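You operate a simulated robot arm through the tools that you are given. There is no shell and no other tool. Be economical: measure what you need, move in short steps, check, and stop when the job is done.

You run a simulated robot arm. Do the job below in one go: nothing can be reset, and whatever is moved stays where it is left.

Task
Count the soup bowls on the top of the side table, then put as many of the pegs from the top of the side table in the blue bowl.

The check looks at the end state, three seconds after you hand in, the way a careful person would. Anything else that was tipped, shoved, dropped, spilled or broken makes it a failure.

Robot
A 6-joint arm with a two-finger parallel gripper, fixed in place. Base frame: the origin is at the foot of the arm, x ahead of it, y to its left, z up; the work surface is at about z = 0. Units: m, degrees, N and s.
With the tool pointing down near the work surface it reaches from about 0.14 to 0.58 m from the base axis. Its first joint turns from -66.0 to 66.0 degrees. Payload 2.1 kg.
The TCP is the grasp point between the finger pads, 0.03 m short of the fingertips. In the tool frame z runs along the fingers and y along their closing line. The gripper opens to 0.094 m. The fingers are 0.028 m wide and 0.01 m thick; the gripper's body (0.05 by 0.096 m) begins 0.055 m behind the TCP.
Orientation is that of the tool frame in the base frame, as a unit quaternion [w, x, y, z]. With the fingers straight down and closing along the base's y, the tool's x points along the base's -x, its y along +y and its z along -z.

Tools
- The arm moves only by the tool step_arm. Its argument "series" is a list of rows, each a list of 6 numbers: the shift along the tool's x, y, z in units of 500 mm (1.0 is 500 mm), then the turn, a rotation vector about the tool's x, y, z in units of 90 degrees (1.0 is 90 degrees). In form: [[tx, ty, tz, wx, wy, wz], ...]. A call has 1 to 20 rows; each row is the pose to reach, as a shift and turn from the pose commanded when the call began, along the tool's axes at that moment. "gripper" is the finger opening in m, from 0 to 0.094, set as the call begins (left out, the last holds). A call with a number of a shift or a turn outside -1 to 1 is refused whole. A row lasts 0.2 s, in which the tool goes at most 0.05 m and 8.6 degrees; a call with a longer step from one row to the next is refused whole, and so is a gripper value outside its range. A pose out of reach is approached as far as the arm can. The call stops where the force on the tool passes 40 N (or 10 N more than at its start, if that is more) or the arm is blocked; 0.2 s more then pass. The fingers move at their own pace (about 0.072 m/s each) and stop on an object; they squeeze with about 34 N. The grip force told is the motor's: it shows also when the fingers shut on nothing. Time passes only in rows, and 0.2 s behind the last, so rows that repeat a pose let the fingers close. It gives the time, the measured TCP pose, the force on the tool (base axes), the opening and the grip force at its end, in the units of the frame above (readings bear some noise).
- Cameras (640 x 400 px; columns grow to the right, rows downward): "scene" is fixed at [0.0544, -0.3686, 0.4931]; the picture's right is [0.73, -0.69, 0.00], its down [-0.34, -0.36, -0.87] and it looks along [0.60, 0.63, -0.50] (base axes); focal length 214 px, centre (320, 200). "wrist" rides on the gripper at [0.076, 0.014, -0.102] in the tool frame; the picture's right is [-0.18, 0.98, 0.00], its down [-0.75, -0.14, -0.64] and it looks along [-0.63, -0.12, 0.77] (tool axes); focal length 243 px, centre (320, 200). There is no depth. A picture from a camera that has moved, and an enlarged one, comes with that camera's place and axes in the base frame and with its lens. The place of the scene camera against the robot may be out by one fixed shift of up to 0.012 m in any direction.
- camera(camera): a new picture of that camera. It takes no simulated time.
- inspect(camera, box): a new picture of the part [left, top, right, bottom] of that camera's present view, enlarged. It takes no simulated time.
- hand_in(): hands the job in; it is judged then, once.

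Go step by step. Nothing tells you positions but the pictures and the camera data: compare them with the known pose of the tool, close in by small moves and look again before you grip or let go. The budget is 90 turns and 46 pictures, counting those below and the enlarged ones. Unless the task says otherwise, let go and move clear before handing in, and close with one line.

The tools are called after "Emit:" as name(argument=value, ...) on one line, values as JSON. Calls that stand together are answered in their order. step_arm: Moves the arm, as the interface text tells. Its arguments: {"type":"object","properties":{"series":{"type":"array"},"gripper":{"type":"number"}},"required":["series"]} The other tools are called the same way: camera (camera) takes a picture; inspect (camera, box) takes an enlarged picture of a part of a camera's view; hand_in () hands the job in.

At the start:

```text
time: 0.0
ee_pos: [0.1892, -0.2295, 0.3687]
tcp_rot: [0.0, 0.001, 1.0, 0.0]
ft_force: [0.0, 0.2, 0.5]
finger_gap: 0.0938
grip_force: 0.1
```

scene: 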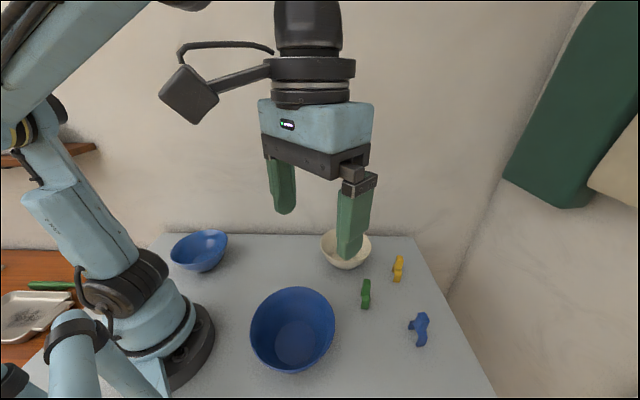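
wrist: 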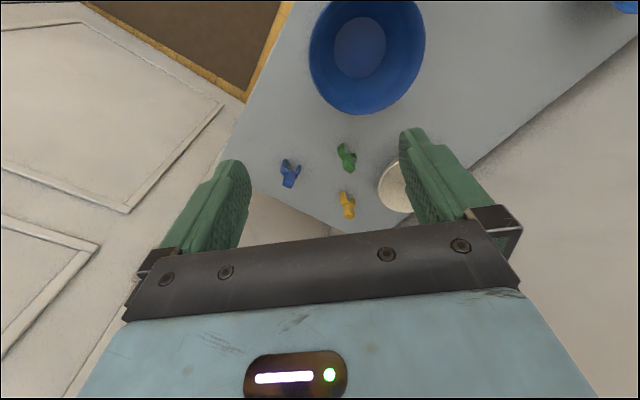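

I see a grey table with two blue bowls, a cream bowl and three small pegs (green, yellow, blue). I'll enlarge the pictures first to count and locate things.

Emit:
inspect(camera="scene", box=[150, 210, 310, 310])

Emit:
inspect(camera="scene", box=[300, 220, 460, 360])

Emit:
inspect(camera="scene", box=[0, 220, 200, 400])

```text
4.00 times, centred on (230, 260) of scene
camera zoom: at [0.0544, -0.3686, 0.4931], right [0.73, -0.69, 0.0], down [-0.34, -0.36, -0.87], along [0.6, 0.63, -0.5], focal length 858 px, centre (680, -40)
```

zoom: 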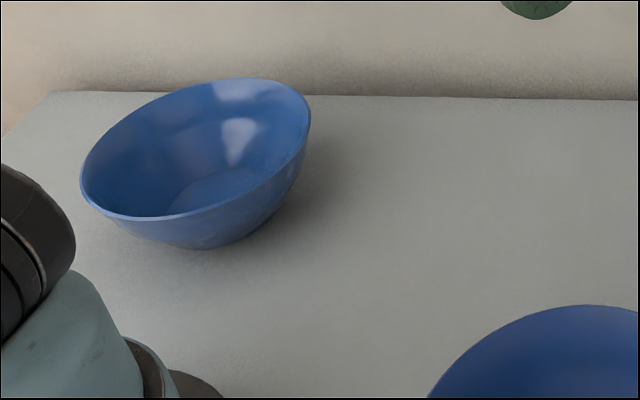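

```text
2.86 times, centred on (380, 290) of scene
camera zoom: at [0.0544, -0.3686, 0.4931], right [0.73, -0.69, 0.0], down [-0.34, -0.36, -0.87], along [0.6, 0.63, -0.5], focal length 613 px, centre (149, -57)
```

zoom: 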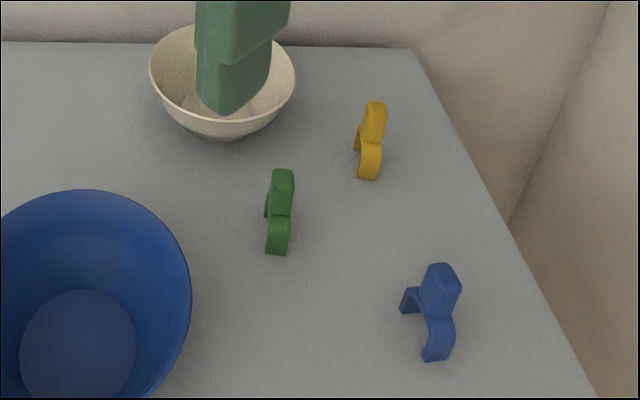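

```text
2.22 times, centred on (100, 310) of scene
camera zoom: at [0.0544, -0.3686, 0.4931], right [0.73, -0.69, 0.0], down [-0.34, -0.36, -0.87], along [0.6, 0.63, -0.5], focal length 477 px, centre (809, -44)
```

zoom: 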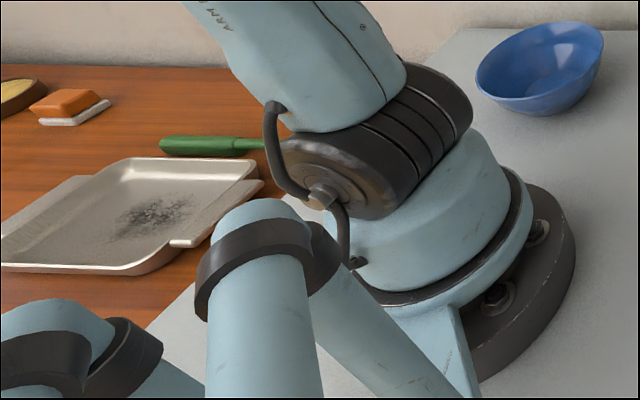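

Three bowls are visible (two blue, one cream) and three pegs. Their sizes need comparing and the left side needs a better look, so I'll swing the wrist camera over there, staying high.

Emit:
step_arm(series=[[-0.015, 0.05, 0, 0, 0, -0.08], [-0.03, 0.1, 0, 0, 0, -0.16], [-0.045, 0.15, 0, 0, 0, -0.24], [-0.06, 0.2, 0, 0, 0, -0.32], [-0.075, 0.25, 0, 0, 0, -0.4], [-0.09, 0.3, 0, 0, 0, -0.48], [-0.1, 0.35, 0, 0, 0, -0.56], [-0.11, 0.4, 0, 0, 0, -0.64], [-0.12, 0.42, 0, 0, 0, -0.7]])

Emit:
camera(camera="wrist")

Emit:
camera(camera="scene")

```text
time: 2.0
ee_pos: [0.25, -0.0175, 0.3692]
tcp_rot: [0.0, -0.522, 0.853, 0.0]
ft_force: [0.5, -0.5, 0.3]
finger_gap: 0.0938
grip_force: 0.0
```

```text
40 pictures are left
camera wrist: at [0.2031, -0.0789, 0.4714], right [-0.79, 0.61, 0.0], down [0.47, 0.61, 0.64], along [0.39, 0.51, -0.77], focal length 243 px, centre (320, 200)
```

wrist: 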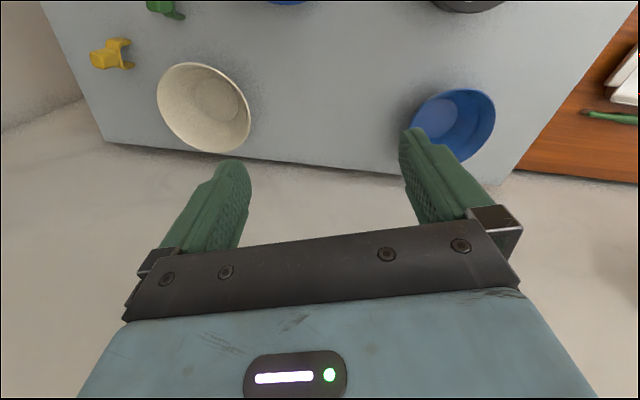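

```text
39 pictures are left
```

scene: 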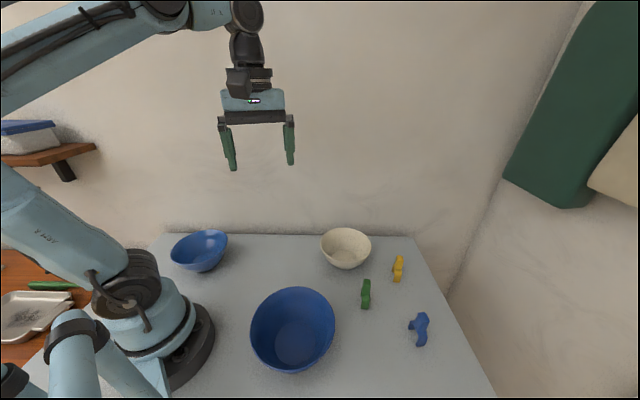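

The cream bowl and the left blue bowl share one size; the near blue bowl is clearly larger. Some of the table behind the robot's foot is still hidden, so I'll look there before fixing the count.

Emit:
step_arm(series=[[-0.036, 0.037, 0, 0, 0, -0.09], [-0.072, 0.074, 0, 0, 0, -0.18], [-0.108, 0.111, 0, 0, 0, -0.27], [-0.144, 0.148, 0, 0, 0, -0.36], [-0.18, 0.185, 0, 0, 0, -0.45], [-0.216, 0.222, 0, 0, 0, -0.54], [-0.252, 0.259, 0, 0, 0, -0.63], [-0.288, 0.296, 0, 0, 0, -0.72], [-0.324, 0.333, 0, 0, 0, -0.81], [-0.36, 0.37, 0, 0, 0, -0.9], [-0.394, 0.404, 0, 0, 0, -0.98]])

Emit:
camera(camera="wrist")

```text
time: 4.4
ee_pos: [0.1598, 0.249, 0.369]
tcp_rot: [0.0, 0.969, -0.248, 0.0]
ft_force: [-0.7, 0.2, 0.0]
finger_gap: 0.0938
grip_force: 0.0
```

```text
38 pictures are left
camera wrist: at [0.22, 0.2001, 0.471], right [-0.63, -0.77, 0.0], down [-0.59, 0.49, 0.64], along [-0.5, 0.41, -0.77], focal length 243 px, centre (320, 200)
```

wrist: 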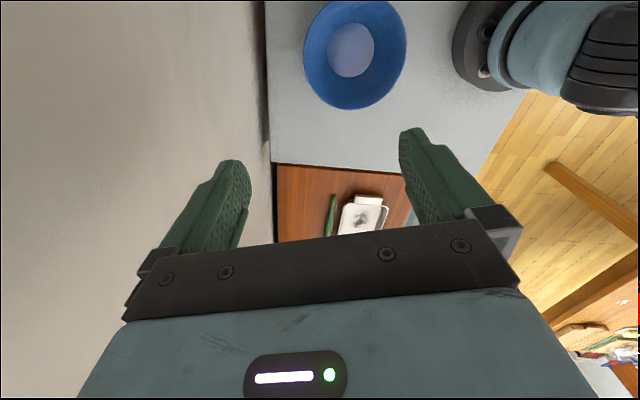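

No other bowls are hidden back there. Now I'll return toward the pegs and compare the large blue bowl with the cream one in the same view.

Emit:
step_arm(series=[[0.0565, 0.0545, 0, 0, 0, 0.083], [0.113, 0.109, 0, 0, 0, 0.166], [0.1695, 0.1635, 0, 0, 0, 0.249], [0.226, 0.218, 0, 0, 0, 0.332], [0.2825, 0.2725, 0, 0, 0, 0.415], [0.339, 0.327, 0, 0, 0, 0.498], [0.3955, 0.3815, 0, 0, 0, 0.581], [0.452, 0.436, 0, 0, 0, 0.664], [0.5085, 0.49, 0, 0, 0, 0.747], [0.565, 0.544, 0, 0, 0, 0.83], [0.6215, 0.598, 0, 0, 0, 0.913], [0.678, 0.652, 0, 0, 0, 0.995]])

Emit:
camera(camera="wrist")

```text
time: 7.0
ee_pos: [0.2996, -0.2009, 0.3677]
tcp_rot: [0.0, -0.51, 0.86, 0.0]
ft_force: [-0.5, -0.7, -0.4]
finger_gap: 0.0938
grip_force: 0.0
```

```text
37 pictures are left
camera wrist: at [0.2507, -0.2605, 0.4694], right [-0.78, 0.63, 0.0], down [0.48, 0.6, 0.64], along [0.4, 0.5, -0.77], focal length 243 px, centre (320, 200)
```

wrist: 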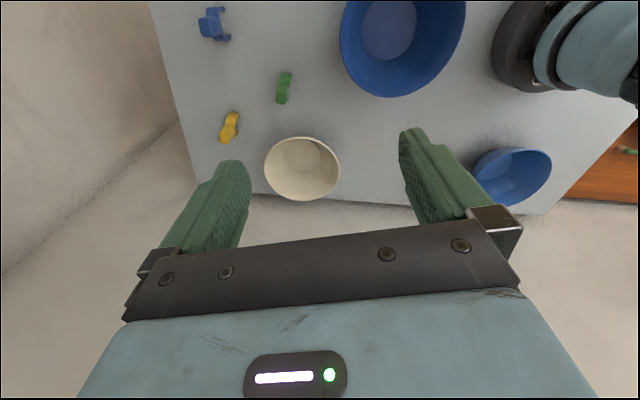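

The large blue bowl (rim about 0.17 m) is a bigger kind; the cream one and the small blue one (about 0.15 m) match, so I take it as 2 soup bowls, which means two pegs into the large blue bowl. Next I'll come down over the green peg at about (0.378, -0.205) and turn to its axis.

Emit:
step_arm(series=[[-0.011, -0.023, 0.073, 0, 0, 0.057], [-0.023, -0.047, 0.146, 0, 0, 0.114], [-0.034, -0.07, 0.22, 0, 0, 0.171], [-0.045, -0.094, 0.293, 0, 0, 0.23], [-0.057, -0.117, 0.366, 0, 0, 0.287], [-0.068, -0.141, 0.44, 0, 0, 0.344]])

Emit:
camera(camera="wrist")

Emit:
inspect(camera="scene", box=[240, 220, 440, 380])

```text
time: 8.4
ee_pos: [0.3794, -0.2035, 0.1477]
tcp_rot: [-0.001, -0.264, 0.965, 0.0]
ft_force: [-0.3, 0.1, 0.4]
finger_gap: 0.0942
grip_force: 0.2
```

```text
36 pictures are left
camera wrist: at [0.3063, -0.2303, 0.2504], right [-0.34, 0.94, 0.0], down [0.72, 0.26, 0.64], along [0.6, 0.22, -0.77], focal length 243 px, centre (320, 200)
```

wrist: 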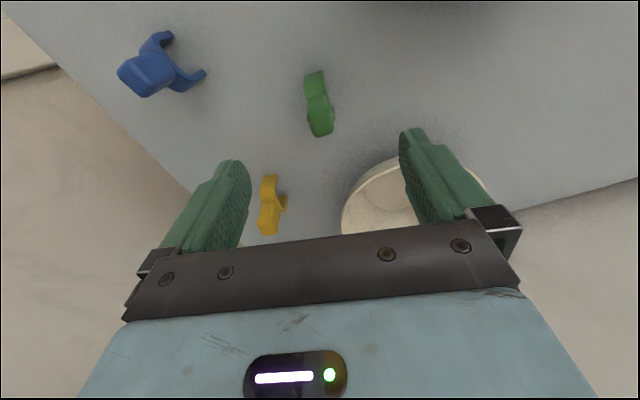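

```text
2.50 times, centred on (340, 300) of scene
camera zoom: at [0.0544, -0.3686, 0.4931], right [0.73, -0.69, 0.0], down [-0.34, -0.36, -0.87], along [0.6, 0.63, -0.5], focal length 536 px, centre (270, -50)
```

zoom: 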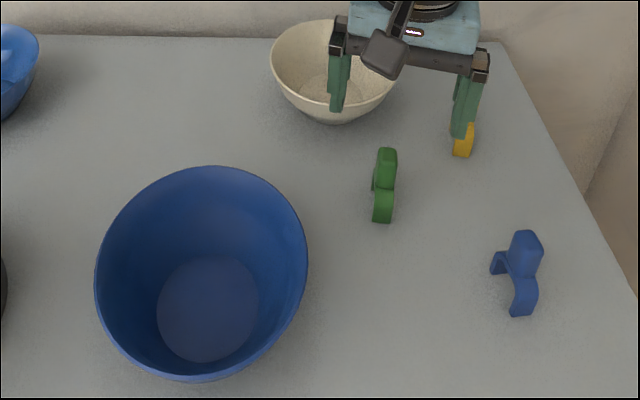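

Both cameras suggest the pegs stand up on two legs with the head on top. I'll enlarge to see how the legs of the green and blue ones lie.

Emit:
inspect(camera="wrist", box=[270, 50, 370, 150])

Emit:
inspect(camera="wrist", box=[100, 15, 220, 115])

Emit:
inspect(camera="scene", box=[350, 265, 440, 355])

```text
4.00 times, centred on (320, 100) of wrist
camera zoom: at [0.3063, -0.2303, 0.2504], right [-0.34, 0.94, 0.0], down [0.72, 0.26, 0.64], along [0.6, 0.22, -0.77], focal length 970 px, centre (320, 600)
```

zoom: 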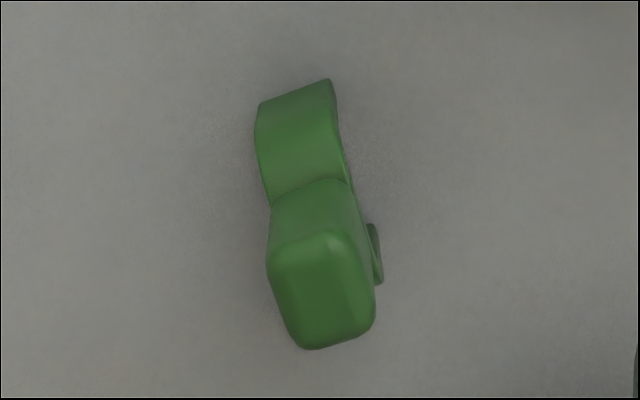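

```text
4.00 times, centred on (160, 65) of wrist
camera zoom: at [0.3063, -0.2303, 0.2504], right [-0.34, 0.94, 0.0], down [0.72, 0.26, 0.64], along [0.6, 0.22, -0.77], focal length 970 px, centre (960, 740)
```

zoom: 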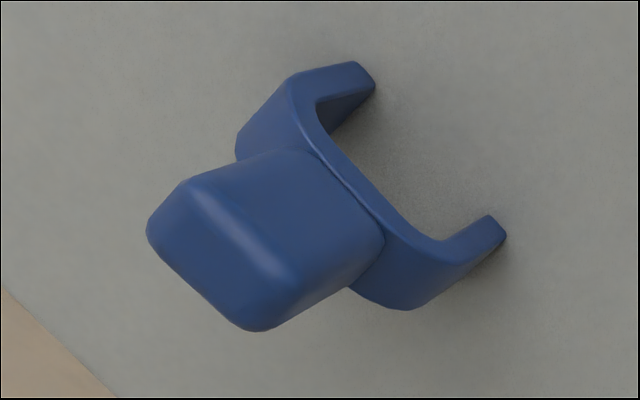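

```text
4.44 times, centred on (395, 310) of scene
camera zoom: at [0.0544, -0.3686, 0.4931], right [0.73, -0.69, 0.0], down [-0.34, -0.36, -0.87], along [0.6, 0.63, -0.5], focal length 953 px, centre (-13, -289)
```

zoom: 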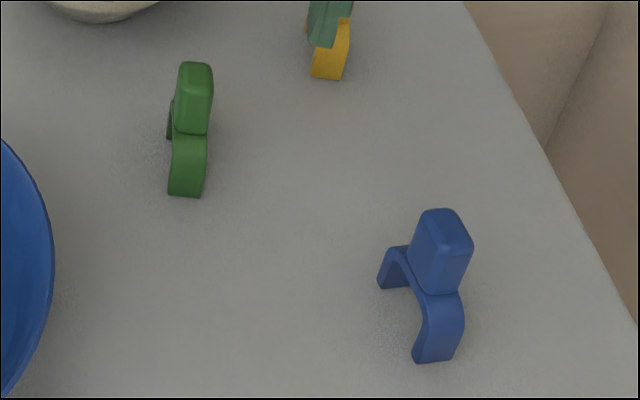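

The pegs are arches standing on two feet with a block head on top, about 0.065 m tall. I'll lower to just above the green head with the fingers open, then check alignment.

Emit:
step_arm(series=[[0, 0, 0.03, 0, 0, 0], [0, 0, 0.06, 0, 0, 0], [0, 0, 0.084, 0, 0, 0]])

Emit:
camera(camera="wrist")

Emit:
inspect(camera="scene", box=[310, 220, 430, 320])

```text
time: 9.2
ee_pos: [0.3774, -0.2038, 0.1069]
tcp_rot: [0.0, -0.263, 0.965, -0.001]
ft_force: [-0.2, -0.3, 0.1]
finger_gap: 0.0943
grip_force: 0.0
```

```text
31 pictures are left
camera wrist: at [0.3051, -0.2307, 0.209], right [-0.34, 0.94, 0.0], down [0.72, 0.26, 0.64], along [0.6, 0.22, -0.77], focal length 243 px, centre (320, 200)
```

wrist: 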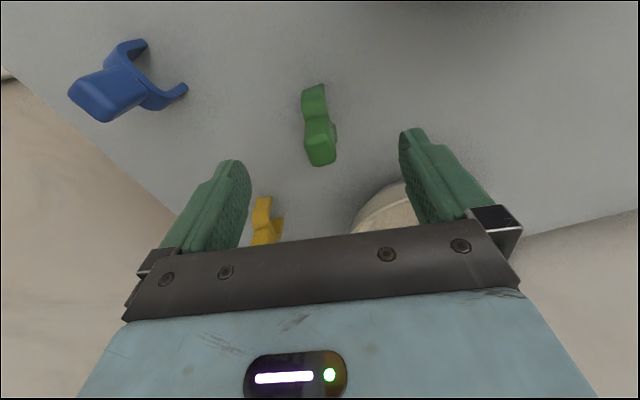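

```text
4.00 times, centred on (370, 270) of scene
camera zoom: at [0.0544, -0.3686, 0.4931], right [0.73, -0.69, 0.0], down [-0.34, -0.36, -0.87], along [0.6, 0.63, -0.5], focal length 858 px, centre (120, -80)
```

zoom: 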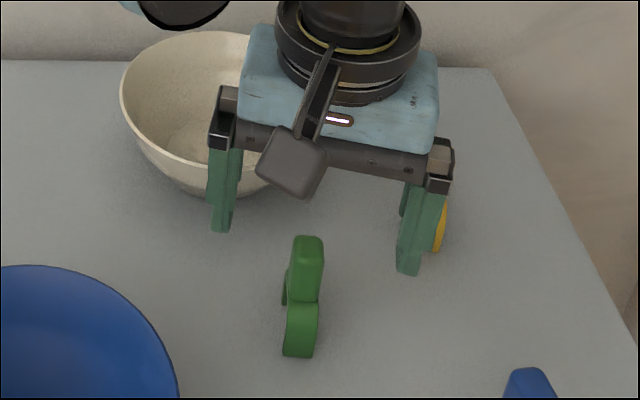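

The green head is centred between the fingers. I'll descend to z ≈ 0.052 and close on the head.

Emit:
step_arm(series=[[0, 0, 0.03, 0, 0, 0], [0, 0, 0.06, 0, 0, 0], [0, 0, 0.085, 0, 0, 0], [0, 0, 0.108, 0, 0, 0]])

Emit:
camera(camera="wrist")

```text
time: 10.2
ee_pos: [0.3784, -0.2047, 0.0549]
tcp_rot: [0.0, -0.264, 0.964, 0.0]
ft_force: [-0.1, 0.2, 0.4]
finger_gap: 0.0939
grip_force: 0.1
```

```text
29 pictures are left
camera wrist: at [0.3053, -0.2312, 0.1565], right [-0.34, 0.94, 0.0], down [0.72, 0.26, 0.64], along [0.6, 0.22, -0.77], focal length 243 px, centre (320, 200)
```

wrist: 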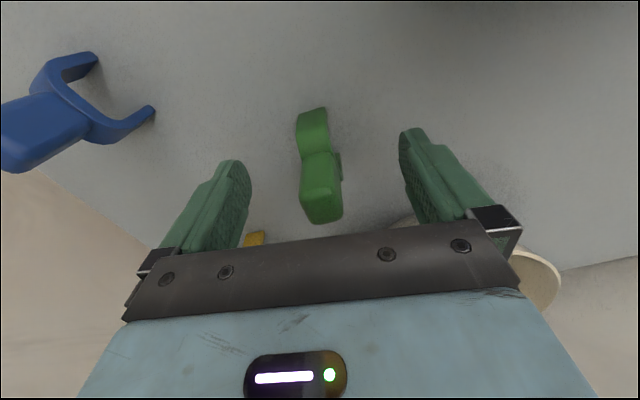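

The head sits right at the grasp point. Closing.

Emit:
step_arm(series=[[0, 0, 0, 0, 0, 0], [0, 0, 0, 0, 0, 0], [0, 0, 0, 0, 0, 0], [0, 0, 0, 0, 0, 0]], gripper=0)

```text
time: 11.2
ee_pos: [0.3784, -0.2043, 0.0541]
tcp_rot: [-0.001, -0.265, 0.964, 0.0]
ft_force: [0.5, 0.6, -0.2]
finger_gap: 0.0198
grip_force: 34.2
```

The green peg is held (gap 20 mm). I'll lift and carry it above the large blue bowl, then look.

Emit:
step_arm(series=[[0, 0, -0.05, 0, 0, 0], [0, 0, -0.13, 0, 0, 0], [0, 0, -0.21, 0, 0, 0], [0, 0, -0.28, 0, 0, 0], [0.05, 0.052, -0.28, 0, 0, 0], [0.1, 0.104, -0.28, 0, 0, 0], [0.15, 0.156, -0.28, 0, 0, 0], [0.2, 0.208, -0.28, 0, 0, 0], [0.25, 0.26, -0.28, 0, 0, 0], [0.294, 0.305, -0.28, 0, 0, 0]])

Emit:
camera(camera="wrist")

Emit:
camera(camera="scene")

```text
time: 13.4
ee_pos: [0.173, -0.1485, 0.1928]
tcp_rot: [0.0, -0.265, 0.964, 0.0]
ft_force: [-0.4, -0.1, 0.4]
finger_gap: 0.0192
grip_force: 34.2
```

```text
28 pictures are left
camera wrist: at [0.1003, -0.1746, 0.2954], right [-0.34, 0.94, 0.0], down [0.72, 0.26, 0.64], along [0.6, 0.22, -0.77], focal length 243 px, centre (320, 200)
```

wrist: 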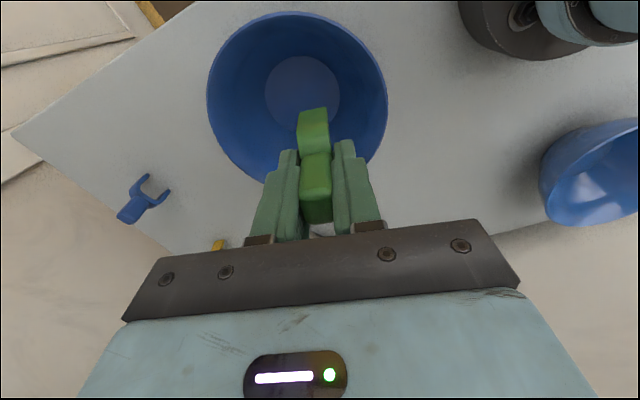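

```text
27 pictures are left
```

scene: 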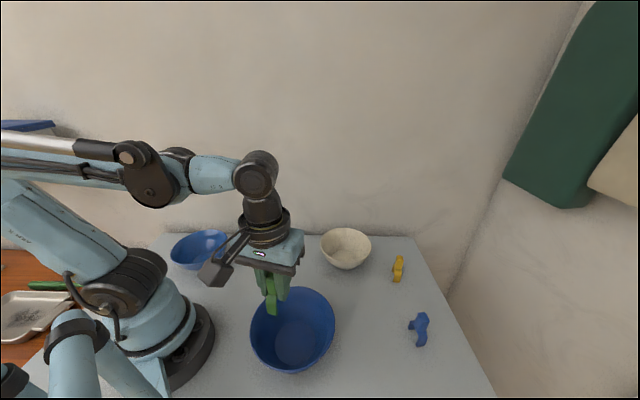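

The bowl centre comes out at about (0.179, -0.166); the peg sits slightly to one side of centre, leaving room for the second. I'll lower it into the bowl and open only a little.

Emit:
step_arm(series=[[0, 0, 0.05, 0, 0, 0], [0, 0, 0.1, 0, 0, 0], [0, 0, 0.15, 0, 0, 0], [0, 0, 0.19, 0, 0, 0], [0, 0, 0.22, 0, 0, 0], [0, 0, 0.236, 0, 0, 0]])

Emit:
camera(camera="wrist")

```text
time: 14.8
ee_pos: [0.1726, -0.1479, 0.0739]
tcp_rot: [-0.001, -0.264, 0.964, 0.0]
ft_force: [0.3, -0.5, 0.1]
finger_gap: 0.019
grip_force: 34.2
```

```text
26 pictures are left
camera wrist: at [0.1006, -0.1742, 0.1767], right [-0.34, 0.94, 0.0], down [0.72, 0.26, 0.64], along [0.6, 0.22, -0.77], focal length 243 px, centre (320, 200)
```

wrist: 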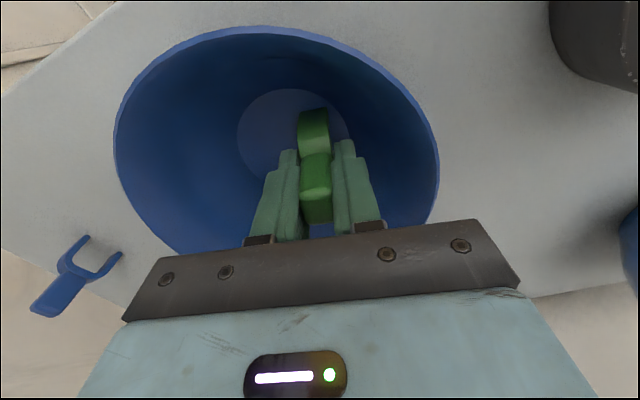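

The peg hangs just over the bowl floor. I'll go a few millimetres lower, release to 36 mm, and rise.

Emit:
step_arm(series=[[0, 0, 0.005, 0, 0, 0], [0, 0, 0.01, 0, 0, 0]])

Emit:
step_arm(series=[[0, 0, 0, 0, 0, 0], [0, 0, 0, 0, 0, 0], [0, 0, -0.02, 0, 0, 0], [0, 0, -0.06, 0, 0, 0], [0, 0, -0.12, 0, 0, 0], [0, 0, -0.2, 0, 0, 0], [0, 0, -0.27, 0, 0, 0]], gripper=0.036)

Emit:
camera(camera="wrist")

```text
time: 15.4
ee_pos: [0.1733, -0.1479, 0.0705]
tcp_rot: [0.0, -0.265, 0.964, 0.0]
ft_force: [-0.9, -0.8, 0.3]
finger_gap: 0.0191
grip_force: 34.2
```

```text
time: 17.0
ee_pos: [0.1748, -0.1502, 0.2047]
tcp_rot: [0.0, -0.265, 0.964, 0.0]
ft_force: [0.1, -0.2, 0.4]
finger_gap: 0.0361
grip_force: 0.2
```

```text
25 pictures are left
camera wrist: at [0.1026, -0.1755, 0.308], right [-0.34, 0.94, 0.0], down [0.72, 0.26, 0.64], along [0.6, 0.22, -0.77], focal length 243 px, centre (320, 200)
```

wrist: 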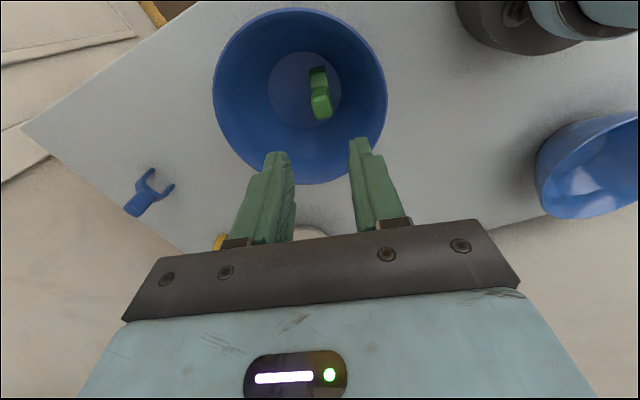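

The green peg stands in the bowl. Next is the blue peg near (0.388, -0.329), arch direction about 53°; I'll move above it with the fingers open.

Emit:
step_arm(series=[[-0.023, -0.066, 0, 0, 0, -0.031], [-0.046, -0.132, 0, 0, 0, -0.062], [-0.069, -0.197, 0, 0, 0, -0.093], [-0.092, -0.263, 0, 0, 0, -0.124], [-0.115, -0.329, 0, 0, 0, -0.155], [-0.138, -0.395, 0, 0, 0, -0.187], [-0.161, -0.46, 0.03, 0, 0, -0.218], [-0.184, -0.526, 0.08, 0, 0, -0.249], [-0.184, -0.526, 0.12, 0, 0, -0.249]], gripper=0.08)

Emit:
camera(camera="wrist")

```text
time: 19.0
ee_pos: [0.3873, -0.3254, 0.1434]
tcp_rot: [0.0, -0.447, 0.894, 0.0]
ft_force: [-0.4, -0.3, 0.1]
finger_gap: 0.08
grip_force: 0.1
```

```text
24 pictures are left
camera wrist: at [0.3302, -0.3778, 0.246], right [-0.68, 0.74, 0.0], down [0.57, 0.52, 0.64], along [0.47, 0.43, -0.77], focal length 243 px, centre (320, 200)
```

wrist: 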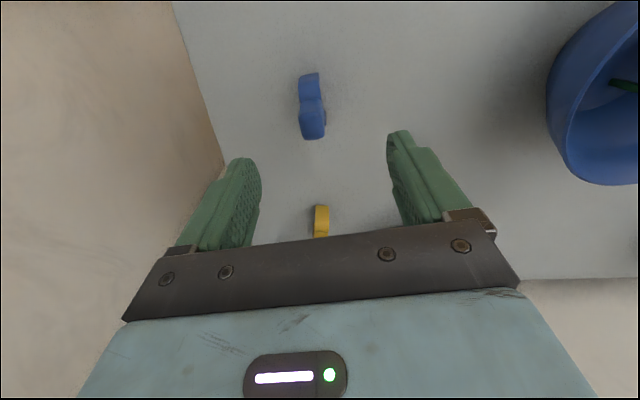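

The blue peg is aligned, with about 6 mm of sideways offset. I'll correct that and descend, then check before closing.

Emit:
step_arm(series=[[0, -0.013, 0.03, 0, 0, 0], [0, -0.013, 0.06, 0, 0, 0], [0, -0.013, 0.09, 0, 0, 0], [0, -0.013, 0.12, 0, 0, 0], [0, -0.013, 0.15, 0, 0, 0], [0, -0.013, 0.178, 0, 0, 0]])

Emit:
camera(camera="wrist")

```text
time: 20.4
ee_pos: [0.391, -0.3311, 0.0551]
tcp_rot: [0.0, -0.447, 0.895, 0.001]
ft_force: [0.5, 0.8, 0.6]
finger_gap: 0.0799
grip_force: 0.1
```

```text
23 pictures are left
camera wrist: at [0.3351, -0.3823, 0.1576], right [-0.68, 0.74, 0.0], down [0.57, 0.52, 0.64], along [0.47, 0.43, -0.77], focal length 243 px, centre (320, 200)
```

wrist: 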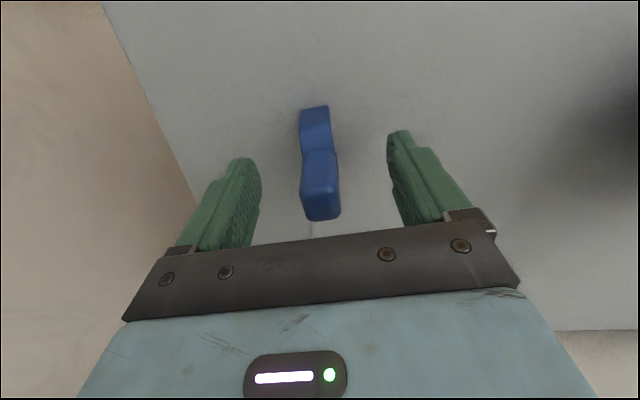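

Well centred. Closing, then lifting.

Emit:
step_arm(series=[[0, 0, 0, 0, 0, 0], [0, 0, 0, 0, 0, 0], [0, 0, 0, 0, 0, 0], [0, 0, 0, 0, 0, 0], [0, 0, -0.05, 0, 0, 0], [0, 0, -0.13, 0, 0, 0], [0, 0, -0.21, 0, 0, 0], [0, 0, -0.29, 0, 0, 0]], gripper=0)

Emit:
step_arm(series=[[0, 0.06, 0, 0, 0, 0.03], [0, 0.12, 0, 0, 0, 0.06], [0, 0.18, 0, 0, 0, 0.09], [0, 0.24, 0, 0, 0, 0.12], [0, 0.3, 0, 0, 0, 0.15], [0, 0.36, 0, 0, 0, 0.18], [0, 0.42, 0, 0, 0, 0.21], [0, 0.492, 0, 0, 0, 0.249]])

Emit:
camera(camera="wrist")

```text
time: 22.2
ee_pos: [0.3926, -0.3316, 0.2011]
tcp_rot: [0.001, -0.447, 0.895, 0.0]
ft_force: [0.1, -0.1, 0.0]
finger_gap: 0.0192
grip_force: 34.3
```

```text
time: 24.0
ee_pos: [0.1938, -0.1843, 0.2016]
tcp_rot: [0.0, -0.264, 0.965, 0.001]
ft_force: [0.4, 0.0, 0.1]
finger_gap: 0.019
grip_force: 34.2
```

```text
22 pictures are left
camera wrist: at [0.1218, -0.2094, 0.3054], right [-0.34, 0.94, 0.0], down [0.72, 0.26, 0.64], along [0.6, 0.22, -0.77], focal length 243 px, centre (320, 200)
```

wrist: 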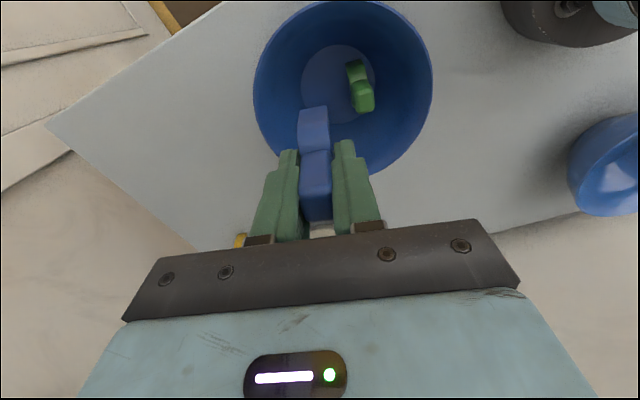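

Blue peg is over the free side of the bowl with the green one clear beside it. Lowering.

Emit:
step_arm(series=[[0, 0, 0.05, 0, 0, 0], [0, 0, 0.1, 0, 0, 0], [0, 0, 0.15, 0, 0, 0], [0, 0, 0.2, 0, 0, 0], [0, 0, 0.23, 0, 0, 0], [0, 0, 0.247, 0, 0, 0]])

Emit:
camera(camera="wrist")

```text
time: 25.4
ee_pos: [0.1957, -0.1834, 0.0766]
tcp_rot: [0.0, -0.265, 0.964, 0.0]
ft_force: [0.2, -1.3, 0.3]
finger_gap: 0.019
grip_force: 34.4
```

```text
21 pictures are left
camera wrist: at [0.1229, -0.2097, 0.1799], right [-0.34, 0.94, 0.0], down [0.72, 0.26, 0.64], along [0.6, 0.22, -0.77], focal length 243 px, centre (320, 200)
```

wrist: 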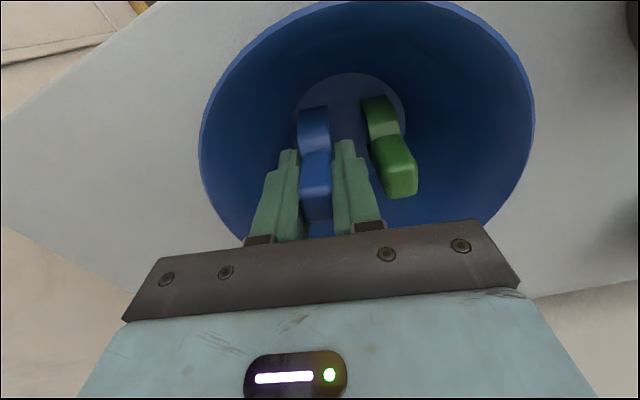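

Clear of the green peg and near the floor. Releasing with a small opening and rising.

Emit:
step_arm(series=[[0, 0, 0.006, 0, 0, 0], [0, 0, 0.006, 0, 0, 0]])

Emit:
step_arm(series=[[0, 0, 0, 0, 0, 0], [0, 0, 0, 0, 0, 0], [0, 0, -0.02, 0, 0, 0], [0, 0, -0.06, 0, 0, 0], [0, 0, -0.12, 0, 0, 0], [0, 0, -0.2, 0, 0, 0], [0, 0, -0.28, 0, 0, 0], [0, 0, -0.36, 0, 0, 0]], gripper=0.032)

Emit:
camera(camera="wrist")

Emit:
camera(camera="scene")

```text
time: 26.0
ee_pos: [0.1965, -0.1838, 0.0749]
tcp_rot: [0.0, -0.265, 0.964, 0.0]
ft_force: [-0.4, 0.6, -0.1]
finger_gap: 0.0191
grip_force: 34.1
```

```text
time: 27.8
ee_pos: [0.1947, -0.1826, 0.2555]
tcp_rot: [0.0, -0.264, 0.965, 0.0]
ft_force: [1.2, -0.1, -0.3]
finger_gap: 0.0319
grip_force: 0.1
```

```text
20 pictures are left
camera wrist: at [0.1219, -0.2091, 0.3587], right [-0.34, 0.94, 0.0], down [0.72, 0.26, 0.64], along [0.6, 0.22, -0.77], focal length 243 px, centre (320, 200)
```

wrist: 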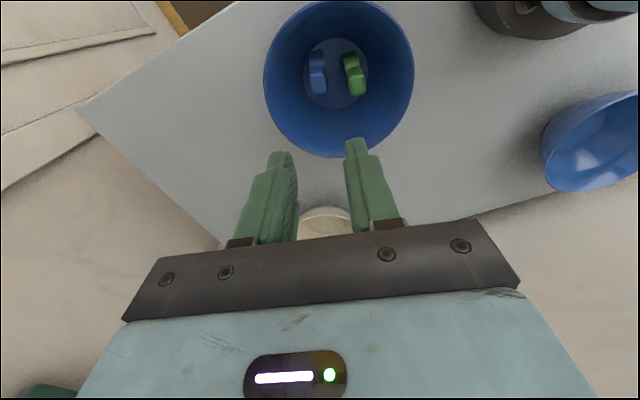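

```text
19 pictures are left
```

scene: 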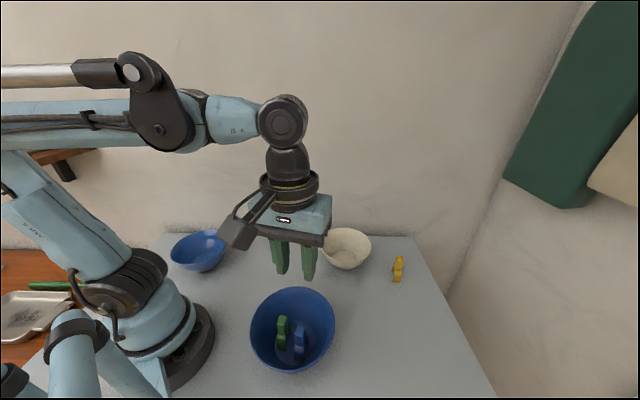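

Both the green and blue pegs stand in the large blue bowl, nothing else has moved, and the gripper is empty and well clear. I'm handing in with two pegs for the two soup bowls.

Emit:
hand_in()

```text
The job is handed in.
```

I counted 2 soup bowls (the cream one and the small blue one) and put 2 pegs, green and blue, in the large blue bowl, leaving the yellow peg on the table; this takes the larger, deeper blue bowl as "the blue bowl" and not as a soup bowl, which I judged from its size.
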